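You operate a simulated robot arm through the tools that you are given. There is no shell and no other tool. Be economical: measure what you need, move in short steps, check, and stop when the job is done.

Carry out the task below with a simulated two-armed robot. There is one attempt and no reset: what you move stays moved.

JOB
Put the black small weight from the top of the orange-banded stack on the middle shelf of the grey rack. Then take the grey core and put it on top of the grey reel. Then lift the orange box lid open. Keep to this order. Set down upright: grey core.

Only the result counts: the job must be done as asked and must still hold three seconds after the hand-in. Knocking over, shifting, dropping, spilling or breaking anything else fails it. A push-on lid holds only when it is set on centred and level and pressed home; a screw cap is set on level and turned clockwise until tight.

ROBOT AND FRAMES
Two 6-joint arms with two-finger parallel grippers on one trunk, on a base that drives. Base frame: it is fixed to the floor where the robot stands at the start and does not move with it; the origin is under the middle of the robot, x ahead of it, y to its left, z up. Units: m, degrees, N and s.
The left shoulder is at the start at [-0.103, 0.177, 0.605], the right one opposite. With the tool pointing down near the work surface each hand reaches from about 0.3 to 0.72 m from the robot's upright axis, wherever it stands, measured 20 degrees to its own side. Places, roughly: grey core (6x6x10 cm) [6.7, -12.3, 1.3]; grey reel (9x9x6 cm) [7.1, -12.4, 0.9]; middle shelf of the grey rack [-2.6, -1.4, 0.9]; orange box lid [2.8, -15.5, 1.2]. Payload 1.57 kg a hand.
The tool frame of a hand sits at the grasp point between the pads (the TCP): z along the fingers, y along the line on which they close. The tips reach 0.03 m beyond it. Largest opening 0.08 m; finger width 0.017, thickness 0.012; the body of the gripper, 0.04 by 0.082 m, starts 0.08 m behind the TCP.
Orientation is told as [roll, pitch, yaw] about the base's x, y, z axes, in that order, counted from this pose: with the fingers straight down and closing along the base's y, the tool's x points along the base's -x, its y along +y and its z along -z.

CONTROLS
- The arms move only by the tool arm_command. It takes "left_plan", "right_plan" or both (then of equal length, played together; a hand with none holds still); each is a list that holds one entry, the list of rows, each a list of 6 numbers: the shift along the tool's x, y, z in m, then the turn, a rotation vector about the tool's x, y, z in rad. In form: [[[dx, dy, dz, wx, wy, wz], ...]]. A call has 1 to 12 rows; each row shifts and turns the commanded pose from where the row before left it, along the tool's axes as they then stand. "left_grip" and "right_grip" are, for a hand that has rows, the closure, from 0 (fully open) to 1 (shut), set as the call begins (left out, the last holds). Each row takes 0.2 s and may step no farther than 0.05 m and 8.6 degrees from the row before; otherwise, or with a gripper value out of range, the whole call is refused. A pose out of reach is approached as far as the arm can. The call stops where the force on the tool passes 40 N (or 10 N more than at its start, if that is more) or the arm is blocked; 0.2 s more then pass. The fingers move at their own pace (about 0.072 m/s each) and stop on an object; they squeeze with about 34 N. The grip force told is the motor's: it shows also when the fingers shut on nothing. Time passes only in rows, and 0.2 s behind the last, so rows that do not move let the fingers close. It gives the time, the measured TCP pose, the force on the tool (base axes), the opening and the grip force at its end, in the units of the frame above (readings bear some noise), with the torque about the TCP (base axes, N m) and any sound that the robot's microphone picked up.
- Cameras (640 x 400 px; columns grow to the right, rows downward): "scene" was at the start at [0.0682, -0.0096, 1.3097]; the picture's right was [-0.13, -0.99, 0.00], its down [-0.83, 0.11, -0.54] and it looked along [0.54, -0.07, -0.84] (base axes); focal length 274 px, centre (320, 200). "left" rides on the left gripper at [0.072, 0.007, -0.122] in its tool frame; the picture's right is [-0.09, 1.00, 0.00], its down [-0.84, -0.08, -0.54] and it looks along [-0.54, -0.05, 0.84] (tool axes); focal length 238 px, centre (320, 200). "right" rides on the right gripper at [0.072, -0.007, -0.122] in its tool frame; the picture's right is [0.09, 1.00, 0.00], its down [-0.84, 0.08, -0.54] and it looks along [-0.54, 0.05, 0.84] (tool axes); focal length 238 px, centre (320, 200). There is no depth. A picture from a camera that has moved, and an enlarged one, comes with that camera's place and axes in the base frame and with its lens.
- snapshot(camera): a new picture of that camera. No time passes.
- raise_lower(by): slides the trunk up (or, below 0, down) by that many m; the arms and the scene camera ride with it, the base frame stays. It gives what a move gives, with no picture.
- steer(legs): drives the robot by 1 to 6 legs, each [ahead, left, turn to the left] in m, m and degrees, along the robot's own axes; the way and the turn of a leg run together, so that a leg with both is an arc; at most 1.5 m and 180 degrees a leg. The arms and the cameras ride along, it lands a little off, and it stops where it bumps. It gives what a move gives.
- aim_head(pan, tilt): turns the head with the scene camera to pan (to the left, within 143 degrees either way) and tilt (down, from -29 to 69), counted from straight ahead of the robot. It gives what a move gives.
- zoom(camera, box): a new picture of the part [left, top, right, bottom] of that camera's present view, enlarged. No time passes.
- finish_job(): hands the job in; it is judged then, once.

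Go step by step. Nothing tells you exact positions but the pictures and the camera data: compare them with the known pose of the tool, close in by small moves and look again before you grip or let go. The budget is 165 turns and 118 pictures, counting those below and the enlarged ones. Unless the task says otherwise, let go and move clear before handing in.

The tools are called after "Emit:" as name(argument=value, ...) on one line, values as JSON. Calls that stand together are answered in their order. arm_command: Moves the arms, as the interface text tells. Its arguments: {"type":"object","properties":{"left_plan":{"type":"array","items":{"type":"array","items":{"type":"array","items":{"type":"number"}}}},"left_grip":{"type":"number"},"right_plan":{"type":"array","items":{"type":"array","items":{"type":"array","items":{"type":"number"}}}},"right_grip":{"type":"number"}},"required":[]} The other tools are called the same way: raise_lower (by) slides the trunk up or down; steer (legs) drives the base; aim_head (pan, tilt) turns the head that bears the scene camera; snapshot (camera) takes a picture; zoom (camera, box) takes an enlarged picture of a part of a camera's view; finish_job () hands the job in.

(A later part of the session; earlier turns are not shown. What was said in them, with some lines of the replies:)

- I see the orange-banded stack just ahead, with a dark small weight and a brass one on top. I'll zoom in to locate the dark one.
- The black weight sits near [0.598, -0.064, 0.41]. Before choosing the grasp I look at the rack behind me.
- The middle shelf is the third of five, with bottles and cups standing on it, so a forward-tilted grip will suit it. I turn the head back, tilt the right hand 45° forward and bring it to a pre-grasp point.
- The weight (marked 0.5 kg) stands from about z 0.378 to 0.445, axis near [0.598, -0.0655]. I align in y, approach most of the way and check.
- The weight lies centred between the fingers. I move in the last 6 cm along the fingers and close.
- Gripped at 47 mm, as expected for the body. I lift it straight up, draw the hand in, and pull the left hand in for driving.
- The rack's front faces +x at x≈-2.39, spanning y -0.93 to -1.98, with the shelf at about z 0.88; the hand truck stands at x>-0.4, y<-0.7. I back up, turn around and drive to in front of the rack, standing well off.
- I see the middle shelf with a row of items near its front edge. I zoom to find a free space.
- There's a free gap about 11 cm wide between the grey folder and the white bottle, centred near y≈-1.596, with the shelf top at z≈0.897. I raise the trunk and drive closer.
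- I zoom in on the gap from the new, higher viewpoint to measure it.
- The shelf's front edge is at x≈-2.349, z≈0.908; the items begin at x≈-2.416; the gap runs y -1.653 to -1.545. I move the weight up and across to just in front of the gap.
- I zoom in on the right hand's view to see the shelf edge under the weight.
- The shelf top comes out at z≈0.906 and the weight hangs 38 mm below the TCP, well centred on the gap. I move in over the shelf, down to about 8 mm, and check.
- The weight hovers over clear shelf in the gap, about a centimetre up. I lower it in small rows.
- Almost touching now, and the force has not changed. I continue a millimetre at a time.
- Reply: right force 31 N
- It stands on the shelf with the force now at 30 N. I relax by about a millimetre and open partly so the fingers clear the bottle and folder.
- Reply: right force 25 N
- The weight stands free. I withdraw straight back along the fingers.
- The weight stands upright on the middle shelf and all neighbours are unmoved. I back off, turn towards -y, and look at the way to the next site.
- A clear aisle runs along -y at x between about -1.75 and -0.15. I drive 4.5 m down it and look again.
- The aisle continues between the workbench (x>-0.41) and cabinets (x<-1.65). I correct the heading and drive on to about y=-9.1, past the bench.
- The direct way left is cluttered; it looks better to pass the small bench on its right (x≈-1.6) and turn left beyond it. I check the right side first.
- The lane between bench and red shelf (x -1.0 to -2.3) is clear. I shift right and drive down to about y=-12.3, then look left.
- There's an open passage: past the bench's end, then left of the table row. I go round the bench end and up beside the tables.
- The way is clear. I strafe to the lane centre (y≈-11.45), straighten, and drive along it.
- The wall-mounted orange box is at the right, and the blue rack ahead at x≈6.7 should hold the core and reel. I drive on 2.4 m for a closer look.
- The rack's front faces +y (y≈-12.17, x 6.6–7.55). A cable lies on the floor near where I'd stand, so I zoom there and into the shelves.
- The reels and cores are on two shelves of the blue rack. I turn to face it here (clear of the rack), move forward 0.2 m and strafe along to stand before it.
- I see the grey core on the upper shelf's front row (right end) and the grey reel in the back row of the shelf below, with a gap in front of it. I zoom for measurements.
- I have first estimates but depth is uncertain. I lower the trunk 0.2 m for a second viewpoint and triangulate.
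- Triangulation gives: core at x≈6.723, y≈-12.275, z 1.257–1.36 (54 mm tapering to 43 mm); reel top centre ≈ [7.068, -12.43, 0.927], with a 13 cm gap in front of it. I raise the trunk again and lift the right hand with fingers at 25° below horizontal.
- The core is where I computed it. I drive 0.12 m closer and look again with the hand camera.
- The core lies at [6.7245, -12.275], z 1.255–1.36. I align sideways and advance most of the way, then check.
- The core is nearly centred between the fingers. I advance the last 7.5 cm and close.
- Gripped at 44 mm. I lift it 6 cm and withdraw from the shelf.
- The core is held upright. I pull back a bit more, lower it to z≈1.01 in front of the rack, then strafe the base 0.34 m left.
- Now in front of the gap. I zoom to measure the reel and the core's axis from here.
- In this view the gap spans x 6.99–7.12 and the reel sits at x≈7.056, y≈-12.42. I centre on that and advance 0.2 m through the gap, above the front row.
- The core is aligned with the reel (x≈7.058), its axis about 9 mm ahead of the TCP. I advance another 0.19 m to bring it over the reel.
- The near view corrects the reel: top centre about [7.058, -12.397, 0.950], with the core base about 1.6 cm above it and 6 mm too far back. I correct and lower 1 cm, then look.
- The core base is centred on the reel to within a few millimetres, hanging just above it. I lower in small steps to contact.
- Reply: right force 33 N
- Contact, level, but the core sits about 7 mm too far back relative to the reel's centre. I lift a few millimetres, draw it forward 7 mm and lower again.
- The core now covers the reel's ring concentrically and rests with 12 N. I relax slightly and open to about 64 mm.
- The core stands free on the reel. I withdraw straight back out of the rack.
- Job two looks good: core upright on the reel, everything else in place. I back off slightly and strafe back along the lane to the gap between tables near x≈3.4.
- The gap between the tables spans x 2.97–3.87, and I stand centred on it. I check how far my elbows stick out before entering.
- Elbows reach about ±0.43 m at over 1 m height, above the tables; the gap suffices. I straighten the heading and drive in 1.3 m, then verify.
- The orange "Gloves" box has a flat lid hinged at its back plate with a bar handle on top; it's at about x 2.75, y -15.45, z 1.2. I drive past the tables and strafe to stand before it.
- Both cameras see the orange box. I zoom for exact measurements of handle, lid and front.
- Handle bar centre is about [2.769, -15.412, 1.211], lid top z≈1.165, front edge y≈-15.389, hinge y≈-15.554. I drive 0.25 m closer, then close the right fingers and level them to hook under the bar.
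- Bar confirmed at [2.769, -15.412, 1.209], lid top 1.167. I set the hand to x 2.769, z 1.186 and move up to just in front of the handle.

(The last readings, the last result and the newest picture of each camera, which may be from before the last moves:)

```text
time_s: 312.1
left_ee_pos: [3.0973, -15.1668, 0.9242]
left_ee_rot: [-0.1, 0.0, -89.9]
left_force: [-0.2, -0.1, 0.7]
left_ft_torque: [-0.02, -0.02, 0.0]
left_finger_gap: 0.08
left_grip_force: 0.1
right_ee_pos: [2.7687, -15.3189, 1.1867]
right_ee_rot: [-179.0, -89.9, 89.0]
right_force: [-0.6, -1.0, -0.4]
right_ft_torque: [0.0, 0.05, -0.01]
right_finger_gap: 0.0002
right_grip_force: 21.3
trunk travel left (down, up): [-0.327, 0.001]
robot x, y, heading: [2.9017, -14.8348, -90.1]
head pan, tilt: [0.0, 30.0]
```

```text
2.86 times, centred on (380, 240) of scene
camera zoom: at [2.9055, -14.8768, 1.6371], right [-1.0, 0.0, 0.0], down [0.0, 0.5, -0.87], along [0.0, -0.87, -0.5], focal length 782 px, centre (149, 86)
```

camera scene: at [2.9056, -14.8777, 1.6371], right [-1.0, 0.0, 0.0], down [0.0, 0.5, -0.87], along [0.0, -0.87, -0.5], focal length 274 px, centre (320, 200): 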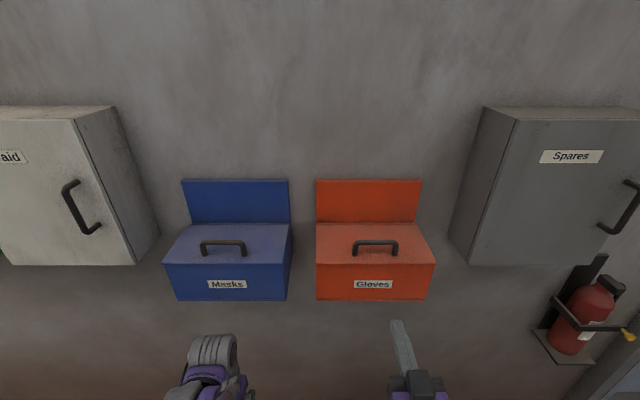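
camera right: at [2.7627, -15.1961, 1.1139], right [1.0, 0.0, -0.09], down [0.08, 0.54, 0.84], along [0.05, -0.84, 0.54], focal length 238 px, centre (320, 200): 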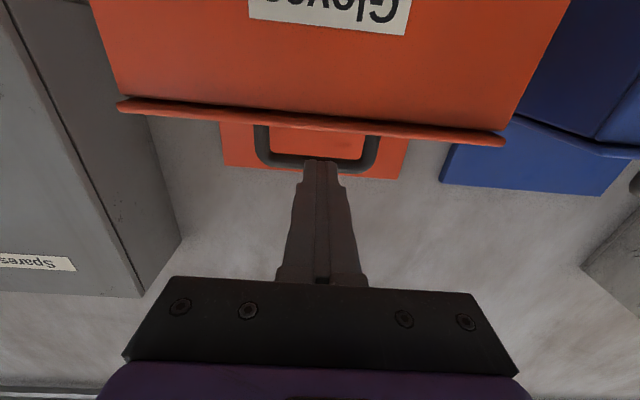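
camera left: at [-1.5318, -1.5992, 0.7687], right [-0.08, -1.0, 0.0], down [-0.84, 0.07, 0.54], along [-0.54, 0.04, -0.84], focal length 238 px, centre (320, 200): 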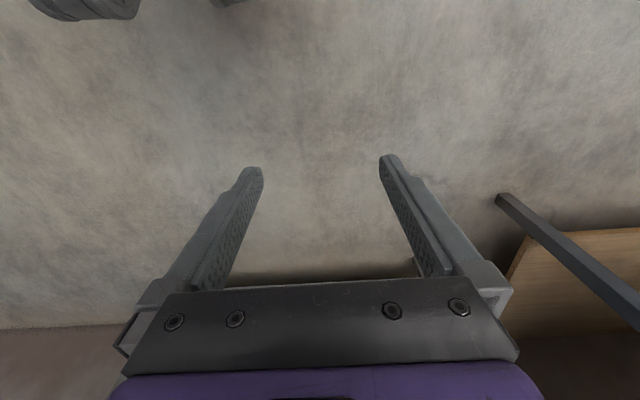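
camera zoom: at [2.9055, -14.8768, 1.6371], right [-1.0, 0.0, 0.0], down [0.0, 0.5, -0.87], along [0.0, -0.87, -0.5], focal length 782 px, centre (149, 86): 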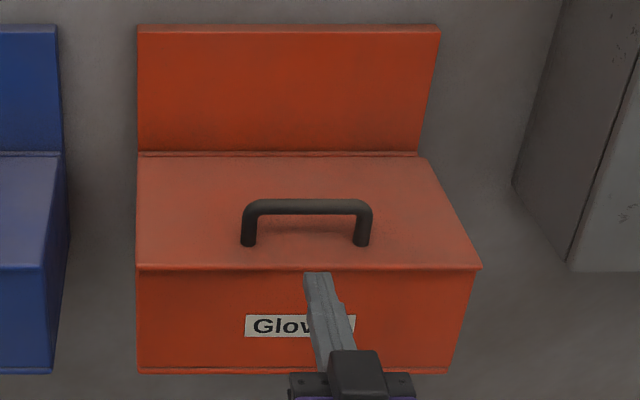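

The fingertips are level with the loop's opening, just in front of it. I slide them in under the bar and look.

Emit:
arm_command(right_plan=[[[0, 0, 0.035, 0, 0, 0], [0, 0, 0.035, 0, 0, 0], [0, 0, 0.025, 0, 0, 0], [0, 0, 0, 0, 0, 0]]])

Emit:
zoom(camera="scene", box=[300, 170, 460, 310])

Emit:
snapshot(camera="right")

```text
time_s: 313.1
left_ee_pos: [3.098, -15.1674, 0.9244]
left_ee_rot: [0.0, 0.0, -89.9]
left_force: [-0.1, 0.4, -0.1]
left_ft_torque: [-0.02, 0.01, -0.01]
left_finger_gap: 0.0799
left_grip_force: 0.1
right_ee_pos: [2.768, -15.4141, 1.1874]
right_ee_rot: [-174.0, -89.9, 84.1]
right_force: [0.3, -0.1, 0.4]
right_ft_torque: [0.02, -0.03, 0.01]
right_finger_gap: 0.0
right_grip_force: 21.6
trunk travel left (down, up): [-0.327, 0.001]
robot x, y, heading: [2.9042, -14.8315, -90.0]
head pan, tilt: [0.0, 30.0]
```

```text
2.86 times, centred on (380, 240) of scene
camera zoom: at [2.9056, -14.8774, 1.6371], right [-1.0, 0.0, 0.0], down [0.0, 0.5, -0.87], along [0.0, -0.87, -0.5], focal length 782 px, centre (149, 86)
```

zoom: 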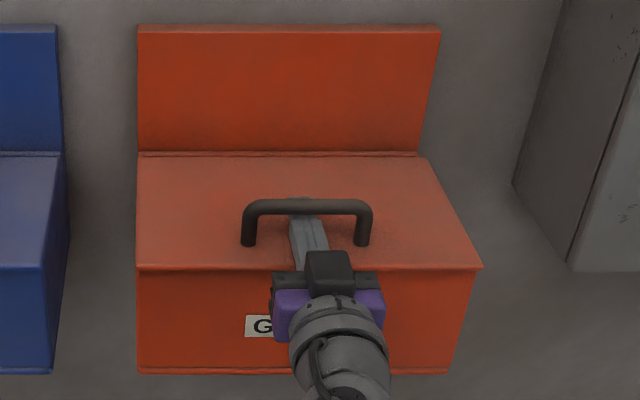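

```text
27 pictures are left
camera right: at [2.7617, -15.292, 1.1151], right [1.0, 0.0, -0.09], down [0.08, 0.54, 0.84], along [0.05, -0.84, 0.54], focal length 238 px, centre (320, 200)
```

right: 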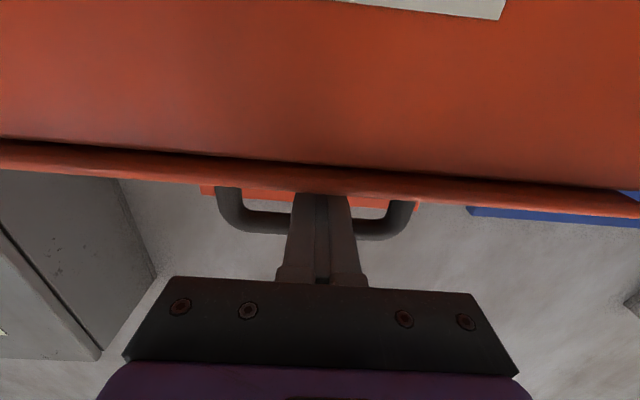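

The bar lies over the fingers. I lift along the lid's arc to about 40°, tilting the tool half as fast, and check.

Emit:
arm_command(right_plan=[[[-0.011, 0, 0, 0, 0, 0], [-0.0238, 0, 0.0076, 0, 0.0873, 0], [-0.0231, 0, 0.0096, 0, 0.0873, 0], [-0.0222, 0, 0.0116, 0, 0.0873, 0], [-0.021, 0, 0.0135, 0, 0.0873, 0], [0, 0, 0, 0, 0, 0]]])

Emit:
snapshot(camera="scene")

Emit:
snapshot(camera="right")

```text
time_s: 314.5
left_ee_pos: [3.0956, -15.1668, 0.9241]
left_ee_rot: [0.1, 0.1, -90.0]
left_force: [0.8, 0.4, -0.7]
left_ft_torque: [0.0, -0.02, 0.03]
left_finger_gap: 0.0801
left_grip_force: 0.1
right_ee_pos: [2.7662, -15.4643, 1.28]
right_ee_rot: [-0.2, -69.7, -90.0]
right_force: [-4.3, 9.6, -18.9]
right_ft_torque: [2.67, 0.21, -0.47]
right_finger_gap: 0.0002
right_grip_force: 21.2
trunk travel left (down, up): [-0.327, 0.001]
robot x, y, heading: [2.9028, -14.8299, -90.3]
head pan, tilt: [0.0, 30.0]
```

```text
26 pictures are left
camera scene: at [2.9043, -14.8785, 1.6368], right [-1.0, 0.0, 0.0], down [0.0, 0.5, -0.87], along [0.0, -0.87, -0.5], focal length 274 px, centre (320, 200)
```

scene: 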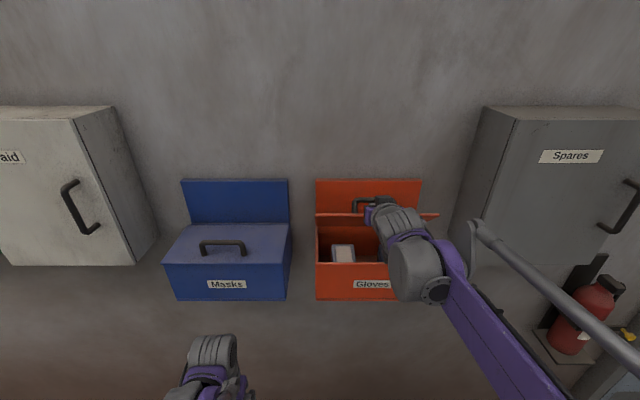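

```text
25 pictures are left
camera right: at [2.7604, -15.3244, 1.2531], right [1.0, 0.03, -0.09], down [0.08, 0.22, 0.97], along [0.05, -0.98, 0.21], focal length 238 px, centre (320, 200)
```

right: 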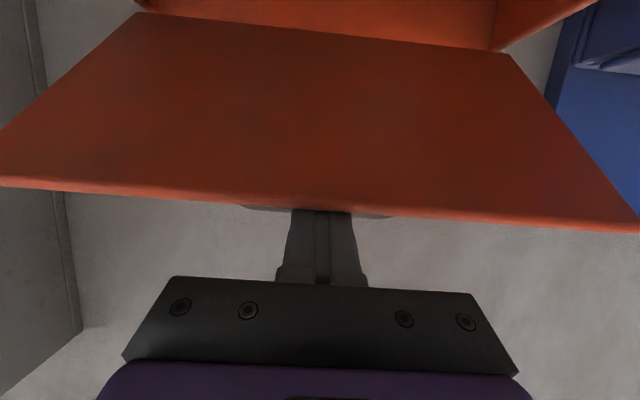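

The lid follows, now about 40° open. I continue the arc to about 70°.

Emit:
arm_command(right_plan=[[[-0.0198, 0, 0.0152, 0, 0.0873, 0], [-0.0184, 0, 0.017, 0, 0.0873, 0], [-0.0168, 0, 0.0184, 0, 0.0873, 0], [0, 0, 0, 0, 0, 0]]])

Emit:
snapshot(camera="right")

Emit:
zoom(camera="scene", box=[300, 150, 480, 310])

```text
time_s: 314.8
left_ee_pos: [3.0977, -15.1662, 0.9249]
left_ee_rot: [0.1, -0.1, -90.1]
left_force: [-0.6, 0.0, -0.3]
left_ft_torque: [-0.01, -0.02, 0.0]
left_finger_gap: 0.08
left_grip_force: 0.0
right_ee_pos: [2.7668, -15.4721, 1.2835]
right_ee_rot: [-0.1, -66.4, -90.1]
right_force: [-1.8, 13.8, -12.8]
right_ft_torque: [2.37, 0.21, 0.2]
right_finger_gap: 0.0
right_grip_force: 21.2
trunk travel left (down, up): [-0.327, 0.001]
robot x, y, heading: [2.9028, -14.8303, -90.0]
head pan, tilt: [0.0, 30.0]
stopped in row 1 (right hand): the force on the tool passed its limit at 50 N (the readings are from after the stop); the commanded pose is now the measured one
```

```text
24 pictures are left
camera right: at [2.7608, -15.3303, 1.2656], right [1.0, 0.03, -0.09], down [0.08, 0.16, 0.98], along [0.04, -0.99, 0.16], focal length 238 px, centre (320, 200)
```

right: 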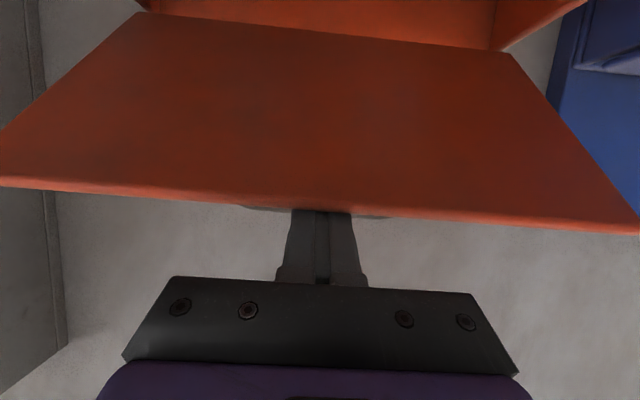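

```text
2.50 times, centred on (390, 230) of scene
camera zoom: at [2.9049, -14.8769, 1.6373], right [-1.0, 0.0, 0.0], down [0.0, 0.5, -0.87], along [0.0, -0.87, -0.5], focal length 684 px, centre (145, 125)
```

zoom: 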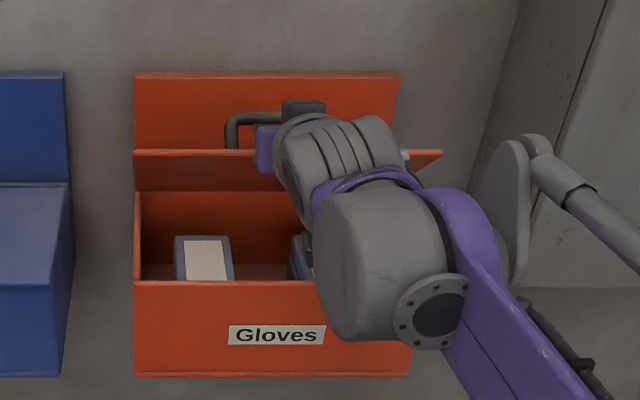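

The tool wedged against the lid because it tilts slower than the lid. I turn the tool in place to match the lid's angle (about 42°) and read the force.

Emit:
arm_command(right_plan=[[[0, 0, 0, 0, 0.09, 0], [0, 0, 0, 0, 0.09, 0], [0, 0, 0, 0, 0.09, 0], [0, 0, 0, 0, 0, 0]]])

Emit:
snapshot(camera="right")

```text
time_s: 315.8
left_ee_pos: [3.0963, -15.1661, 0.9226]
left_ee_rot: [0.0, -0.1, -90.0]
left_force: [0.4, 0.6, 0.2]
left_ft_torque: [-0.02, 0.02, -0.02]
left_finger_gap: 0.08
left_grip_force: 0.1
right_ee_pos: [2.7679, -15.4737, 1.2852]
right_ee_rot: [-0.2, -51.2, -90.1]
right_force: [0.3, -0.3, -0.1]
right_ft_torque: [0.01, 0.0, 0.04]
right_finger_gap: 0.0001
right_grip_force: 21.5
trunk travel left (down, up): [-0.327, 0.001]
robot x, y, heading: [2.9054, -14.8284, -90.1]
head pan, tilt: [0.0, 30.0]
```

```text
22 pictures are left
camera right: at [2.7616, -15.3326, 1.3052], right [1.0, 0.05, -0.07], down [0.08, -0.1, 0.99], along [0.05, -0.99, -0.11], focal length 238 px, centre (320, 200)
```

right: 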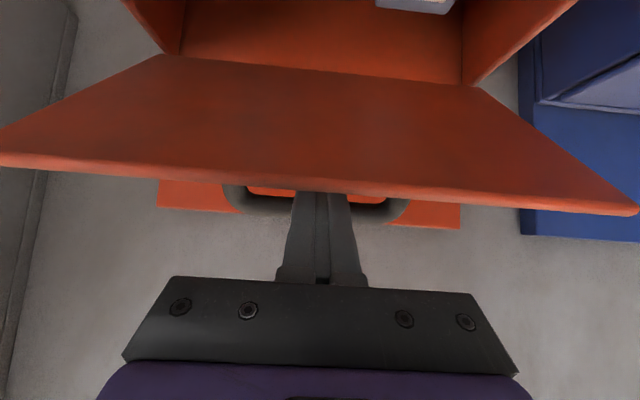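

The force vanished and the lid stays by itself at about 42° – a friction hinge. I continue the arc with the tool turning one-to-one with the lid.

Emit:
arm_command(right_plan=[[[-0.0195, 0, 0.0044, 0, 0.1396, 0], [-0.0195, 0, 0.0044, 0, 0.1396, 0], [-0.0195, 0, 0.0044, 0, 0.1396, 0], [0, 0, 0, 0, 0, 0]]])

Emit:
snapshot(camera="right")

Emit:
snapshot(camera="scene")

```text
time_s: 316.8
left_ee_pos: [3.0978, -15.1662, 0.9243]
left_ee_rot: [0.0, 0.0, -90.0]
left_force: [0.0, -0.7, 0.1]
left_ft_torque: [0.01, 0.05, 0.0]
left_finger_gap: 0.0801
left_grip_force: 0.1
right_ee_pos: [2.7656, -15.487, 1.2798]
right_ee_rot: [-0.2, -27.1, -90.1]
right_force: [0.8, -0.2, -0.7]
right_ft_torque: [0.05, 0.0, 0.03]
right_finger_gap: 0.0
right_grip_force: 21.6
right hand out of reach, approached as far as the arm can: row 3
trunk travel left (down, up): [-0.327, 0.001]
robot x, y, heading: [2.9031, -14.8258, -90.2]
head pan, tilt: [0.0, 30.0]
```

```text
21 pictures are left
camera right: at [2.7595, -15.3669, 1.3543], right [1.0, 0.08, -0.04], down [0.08, -0.5, 0.86], along [0.05, -0.86, -0.5], focal length 238 px, centre (320, 200)
```

right: 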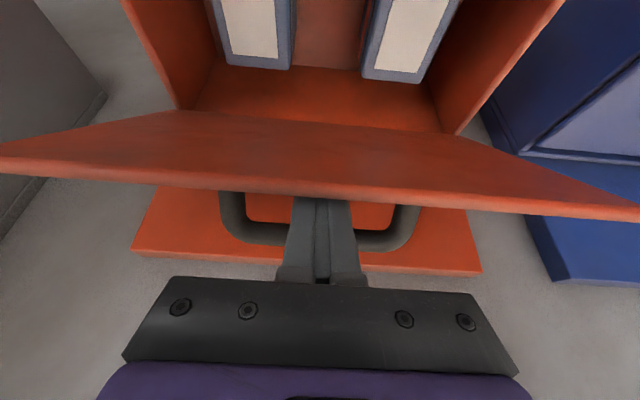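

```text
20 pictures are left
camera scene: at [2.9056, -14.8781, 1.6371], right [-1.0, 0.0, 0.0], down [0.0, 0.5, -0.87], along [0.0, -0.87, -0.5], focal length 274 px, centre (320, 200)
```

scene: 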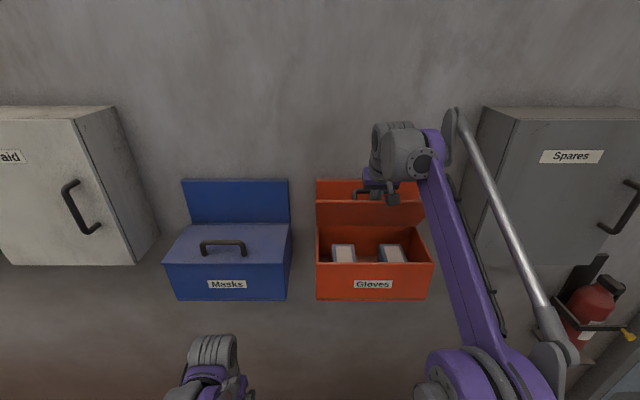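

The lid is about half open and holds by itself; the arm is at its reach limit this way. I turn the tool back a little, withdraw from the loop, then will push the lid further open from its underside with level fingers.

Emit:
arm_command(right_plan=[[[0, 0, -0.01, 0, -0.13, 0], [0, 0, -0.02, 0, -0.13, 0], [0, 0, -0.04, 0, 0, 0], [0, 0, -0.04, 0, 0, 0], [0, 0, -0.04, 0, 0, 0], [0, 0, 0, 0, 0, 0]]])

Emit:
snapshot(camera="scene")

```text
time_s: 318.2
left_ee_pos: [3.097, -15.1666, 0.9237]
left_ee_rot: [-0.1, 0.1, -90.1]
left_force: [-0.5, -0.9, -0.3]
left_ft_torque: [0.0, -0.01, 0.01]
left_finger_gap: 0.0799
left_grip_force: 0.0
right_ee_pos: [2.7647, -15.3907, 1.3947]
right_ee_rot: [-0.2, -42.1, -90.0]
right_force: [0.4, 0.2, -0.2]
right_ft_torque: [0.02, 0.0, 0.02]
right_finger_gap: 0.0001
right_grip_force: 21.6
trunk travel left (down, up): [-0.327, 0.001]
robot x, y, heading: [2.9052, -14.8292, -89.9]
head pan, tilt: [0.0, 30.0]
```

```text
19 pictures are left
camera scene: at [2.9055, -14.8783, 1.6371], right [-1.0, 0.0, 0.0], down [0.0, 0.5, -0.87], along [0.0, -0.87, -0.5], focal length 274 px, centre (320, 200)
```

scene: 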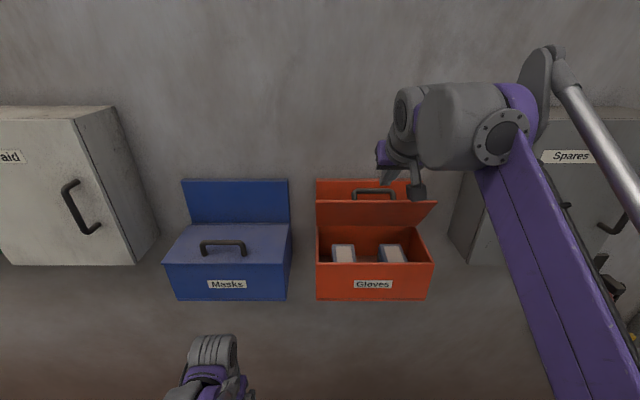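

The lid stands at about 53° unaided. I pull the hand back, lower it to z≈1.26 and level the fingers for pushing.

Emit:
arm_command(right_plan=[[[0.0297, 0, -0.0268, 0, 0, 0], [0.0297, 0, -0.0268, 0, 0, 0], [0.0297, 0, -0.0268, 0, 0, 0], [0.0302, 0, 0.0334, 0, 0, 0], [0.0302, 0, 0.0334, 0, 0, 0], [0.0302, 0, 0.0334, 0, 0, 0], [0, 0, 0, 0, -0.1396, 0], [0, 0, 0, 0, -0.1396, 0], [0, 0, 0, 0, -0.1396, 0], [0, 0, 0, 0, -0.1396, 0], [0, 0, 0, 0, -0.1396, 0], [0, 0, 0, 0, -0.1396, 0]]])

Emit:
snapshot(camera="right")

```text
time_s: 320.8
left_ee_pos: [3.0958, -15.1679, 0.924]
left_ee_rot: [0.0, 0.1, -90.1]
left_force: [0.1, 0.8, -0.3]
left_ft_torque: [0.01, -0.01, 0.01]
left_finger_gap: 0.08
left_grip_force: 0.1
right_ee_pos: [2.7669, -15.2718, 1.2565]
right_ee_rot: [88.2, -89.8, -178.4]
right_force: [0.3, -0.4, 0.5]
right_ft_torque: [0.02, 0.04, 0.0]
right_finger_gap: 0.0001
right_grip_force: 21.4
trunk travel left (down, up): [-0.327, 0.001]
robot x, y, heading: [2.8993, -14.831, -90.1]
head pan, tilt: [0.0, 30.0]
```

```text
18 pictures are left
camera right: at [2.7604, -15.1486, 1.1847], right [1.0, 0.0, -0.09], down [0.08, 0.54, 0.84], along [0.05, -0.84, 0.54], focal length 238 px, centre (320, 200)
```

right: 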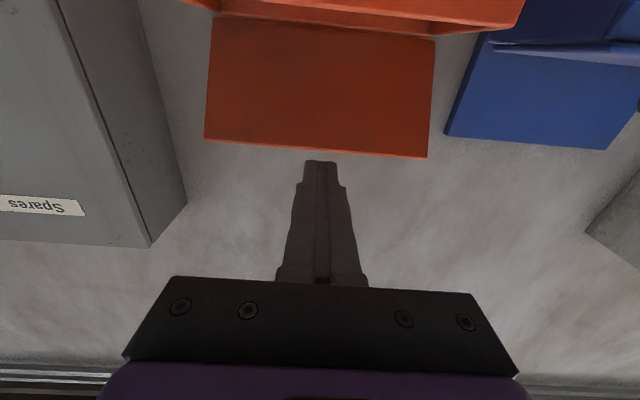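

The lid's underside is right ahead of the fingers. I raise 2 cm for leverage and advance towards contact.

Emit:
arm_command(right_plan=[[[-0.02, 0, 0, 0, 0, 0], [0, 0, 0.045, 0, 0, 0], [0, 0, 0.045, 0, 0, 0], [0, 0, 0.045, 0, 0, 0], [0, 0, 0.02, 0, 0, 0], [0, 0, 0.01, 0, 0, 0], [0, 0, 0.01, 0, 0, 0], [0, 0, 0.01, 0, 0, 0], [0, 0, 0, 0, 0, 0]]])

Emit:
snapshot(camera="scene")

```text
time_s: 322.8
left_ee_pos: [3.097, -15.1663, 0.9231]
left_ee_rot: [0.1, 0.1, -90.0]
left_force: [0.3, 0.0, -0.4]
left_ft_torque: [0.02, 0.01, 0.01]
left_finger_gap: 0.0801
left_grip_force: 0.0
right_ee_pos: [2.7659, -15.455, 1.2783]
right_ee_rot: [-138.8, -89.9, 48.6]
right_force: [-0.8, 0.0, 0.6]
right_ft_torque: [0.01, 0.02, 0.02]
right_finger_gap: 0.0
right_grip_force: 21.4
trunk travel left (down, up): [-0.327, 0.001]
robot x, y, heading: [2.9026, -14.8287, -90.2]
head pan, tilt: [0.0, 30.0]
```

```text
17 pictures are left
camera scene: at [2.9055, -14.8775, 1.6371], right [-1.0, 0.0, 0.0], down [0.0, 0.5, -0.87], along [0.0, -0.87, -0.5], focal length 274 px, centre (320, 200)
```

scene: 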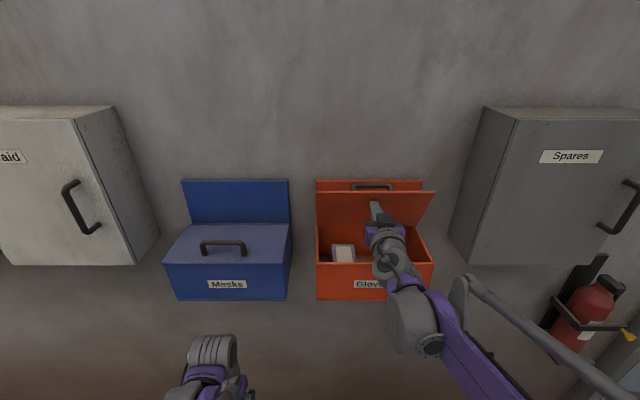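

The lid is moving easily under the push (about 60° now). I keep pushing in small steps.

Emit:
arm_command(right_plan=[[[0, 0, 0.01, 0, 0, 0], [0, 0, 0.01, 0, 0, 0], [0, 0, 0.01, 0, 0, 0], [0, 0, 0.01, 0, 0, 0], [0, 0, 0.01, 0, 0, 0], [0, 0, 0, 0, 0, 0]]])

Emit:
zoom(camera="scene", box=[300, 160, 460, 310])

```text
time_s: 324.2
left_ee_pos: [3.0969, -15.1631, 0.9244]
left_ee_rot: [0.0, 0.0, -89.9]
left_force: [0.8, 0.2, -0.4]
left_ft_torque: [0.02, -0.01, -0.01]
left_finger_gap: 0.0797
left_grip_force: 0.0
right_ee_pos: [2.7659, -15.5024, 1.28]
right_ee_rot: [-145.9, -89.8, 55.6]
right_force: [2.1, 25.1, -12.7]
right_ft_torque: [0.2, 0.14, 0.03]
right_finger_gap: 0.0002
right_grip_force: 21.7
trunk travel left (down, up): [-0.327, 0.001]
robot x, y, heading: [2.9032, -14.8272, -90.0]
head pan, tilt: [0.0, 30.0]
```

```text
2.67 times, centred on (380, 235) of scene
camera zoom: at [2.9055, -14.8734, 1.637], right [-1.0, 0.0, 0.0], down [0.0, 0.5, -0.87], along [0.0, -0.87, -0.5], focal length 730 px, centre (160, 107)
```

zoom: 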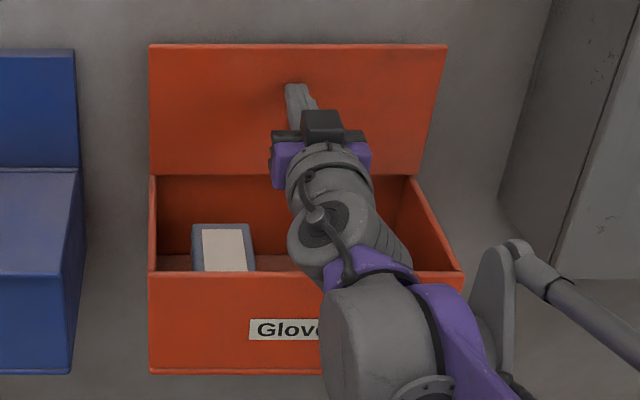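

The lid is about 78° open and now resists with 25 N, so it's at its stop. I withdraw the hand and check that it stays.

Emit:
arm_command(right_plan=[[[0, 0, -0.02, 0, 0, 0], [0, 0, -0.045, 0, 0, 0], [0, 0, -0.045, 0, 0, 0], [0, 0, -0.045, 0, 0, 0], [0, 0, -0.045, 0, 0, 0], [0, 0, -0.045, 0, 0, 0], [0.04, -0.02, -0.01, 0, 0, 0], [0.04, -0.03, -0.01, 0, 0, 0], [0.04, -0.03, 0, 0, 0, 0], [0, 0, 0, 0, 0, 0], [0, 0, 0, 0, 0, 0], [0, 0, 0, 0, 0, 0]]])

Emit:
arm_command(right_plan=[[[0, 0, 0, 0, 0, 0], [0, 0, 0, 0, 0, 0], [0, 0, 0, 0, 0, 0], [0, 0, 0, 0, 0, 0], [0, 0, 0, 0, 0, 0], [0, 0, 0, 0, 0, 0], [0, 0, 0, 0, 0, 0], [0, 0, 0, 0, 0, 0], [0, 0, 0, 0, 0, 0], [0, 0, 0, 0, 0, 0], [0, 0, 0, 0, 0, 0], [0, 0, 0, 0, 0, 0]]])

Emit:
snapshot(camera="scene")

```text
refused: row 8 steps farther than a row can; nothing moved
```

```text
time_s: 326.8
left_ee_pos: [3.0972, -15.1636, 0.9242]
left_ee_rot: [0.0, -0.1, -90.0]
left_force: [-0.1, 0.0, 0.9]
left_ft_torque: [0.02, 0.01, 0.0]
left_finger_gap: 0.0799
left_grip_force: 0.1
right_ee_pos: [2.7657, -15.5026, 1.2809]
right_ee_rot: [-163.0, -89.7, 72.8]
right_force: [2.4, 31.2, -16.8]
right_ft_torque: [0.2, -0.02, 0.07]
right_finger_gap: 0.0002
right_grip_force: 21.3
trunk travel left (down, up): [-0.327, 0.001]
robot x, y, heading: [2.9054, -14.8303, -89.8]
head pan, tilt: [0.0, 30.0]
```

```text
15 pictures are left
camera scene: at [2.9055, -14.8726, 1.6372], right [-1.0, 0.0, 0.0], down [0.0, 0.5, -0.87], along [0.0, -0.87, -0.5], focal length 274 px, centre (320, 200)
```

scene: 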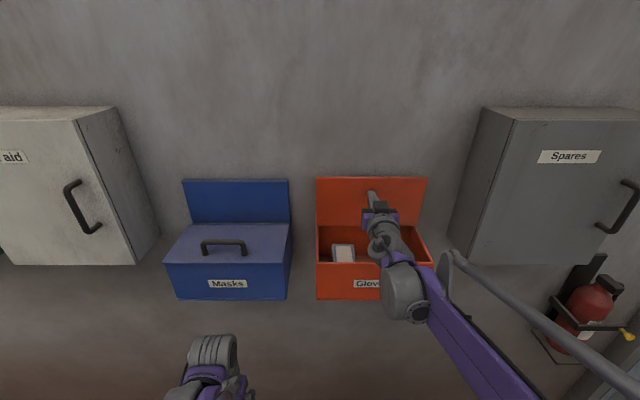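

The withdrawal was refused for one row's length, so the hand is still pressing the lid. I withdraw with shorter steps.

Emit:
arm_command(right_plan=[[[0, 0, -0.02, 0, 0, 0], [0, 0, -0.04, 0, 0, 0], [0, 0, -0.04, 0, 0, 0], [0, 0, -0.04, 0, 0, 0], [0, 0, -0.04, 0, 0, 0], [0, 0, -0.04, 0, 0, 0], [0.03, -0.02, -0.01, 0, 0, 0], [0.03, -0.02, -0.01, 0, 0, 0], [0, 0, 0, 0, 0, 0], [0, 0, 0, 0, 0, 0], [0, 0, 0, 0, 0, 0], [0, 0, 0, 0, 0, 0]]])

Emit:
arm_command(right_plan=[[[0, 0, 0, 0, 0, 0], [0, 0, 0, 0, 0, 0], [0, 0, 0, 0, 0, 0], [0, 0, 0, 0, 0, 0], [0, 0, 0, 0, 0, 0], [0, 0, 0, 0, 0, 0], [0, 0, 0, 0, 0, 0], [0, 0, 0, 0, 0, 0], [0, 0, 0, 0, 0, 0], [0, 0, 0, 0, 0, 0], [0, 0, 0, 0, 0, 0], [0, 0, 0, 0, 0, 0]]])

Emit:
zoom(camera="scene", box=[170, 150, 460, 330])

```text
time_s: 329.4
left_ee_pos: [3.0973, -15.1663, 0.9246]
left_ee_rot: [-0.1, 0.0, -90.0]
left_force: [-0.4, -0.5, 0.0]
left_ft_torque: [0.0, -0.03, 0.02]
left_finger_gap: 0.08
left_grip_force: 0.1
right_ee_pos: [2.7314, -15.2712, 1.221]
right_ee_rot: [-7.0, -88.9, -83.8]
right_force: [-0.5, -0.6, -0.5]
right_ft_torque: [0.0, -0.03, -0.03]
right_finger_gap: 0.0004
right_grip_force: 21.7
right hand out of reach, approached as far as the arm can: row 8
trunk travel left (down, up): [-0.327, 0.001]
robot x, y, heading: [2.9036, -14.8302, -90.1]
head pan, tilt: [0.0, 30.0]
```

```text
time_s: 332.0
left_ee_pos: [3.0982, -15.1665, 0.9248]
left_ee_rot: [0.0, 0.1, -90.1]
left_force: [0.6, -0.2, 0.7]
left_ft_torque: [-0.01, 0.04, 0.0]
left_finger_gap: 0.0802
left_grip_force: 0.0
right_ee_pos: [2.7307, -15.2716, 1.2219]
right_ee_rot: [-6.9, -88.9, -83.9]
right_force: [-0.2, 0.2, -0.1]
right_ft_torque: [0.04, 0.0, -0.02]
right_finger_gap: 0.0
right_grip_force: 21.6
trunk travel left (down, up): [-0.327, 0.001]
robot x, y, heading: [2.9023, -14.8305, -90.2]
head pan, tilt: [0.0, 30.0]
```

```text
2.21 times, centred on (315, 240) of scene
camera zoom: at [2.9055, -14.8777, 1.6371], right [-1.0, 0.0, 0.0], down [0.0, 0.5, -0.87], along [0.0, -0.87, -0.5], focal length 604 px, centre (331, 112)
```

zoom: 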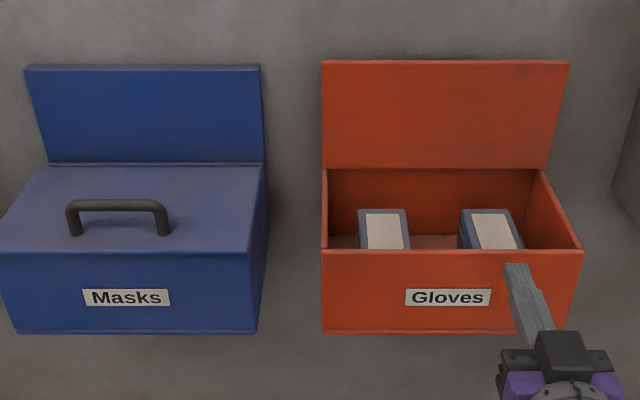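

The lid stays fully open by itself after several seconds, and the hand is clear. All three steps are done in order; I hand in.

Emit:
finish_job()

```text
The job is handed in.
```

I did all three steps in the order you gave. The result of the judging was not shown.

- **Black weight:** it stands upright on the middle shelf of the grey rack, in the gap between the grey folder and the white bottle.
- **Grey core:** it stands upright and centred on the grey reel.
- **Orange box lid:** it is open to roughly 78° and stayed open by itself for several seconds after I pulled the hand away.

In the last pictures at each place I saw nothing knocked over, shifted or dropped. Both hands were clear when I handed in.
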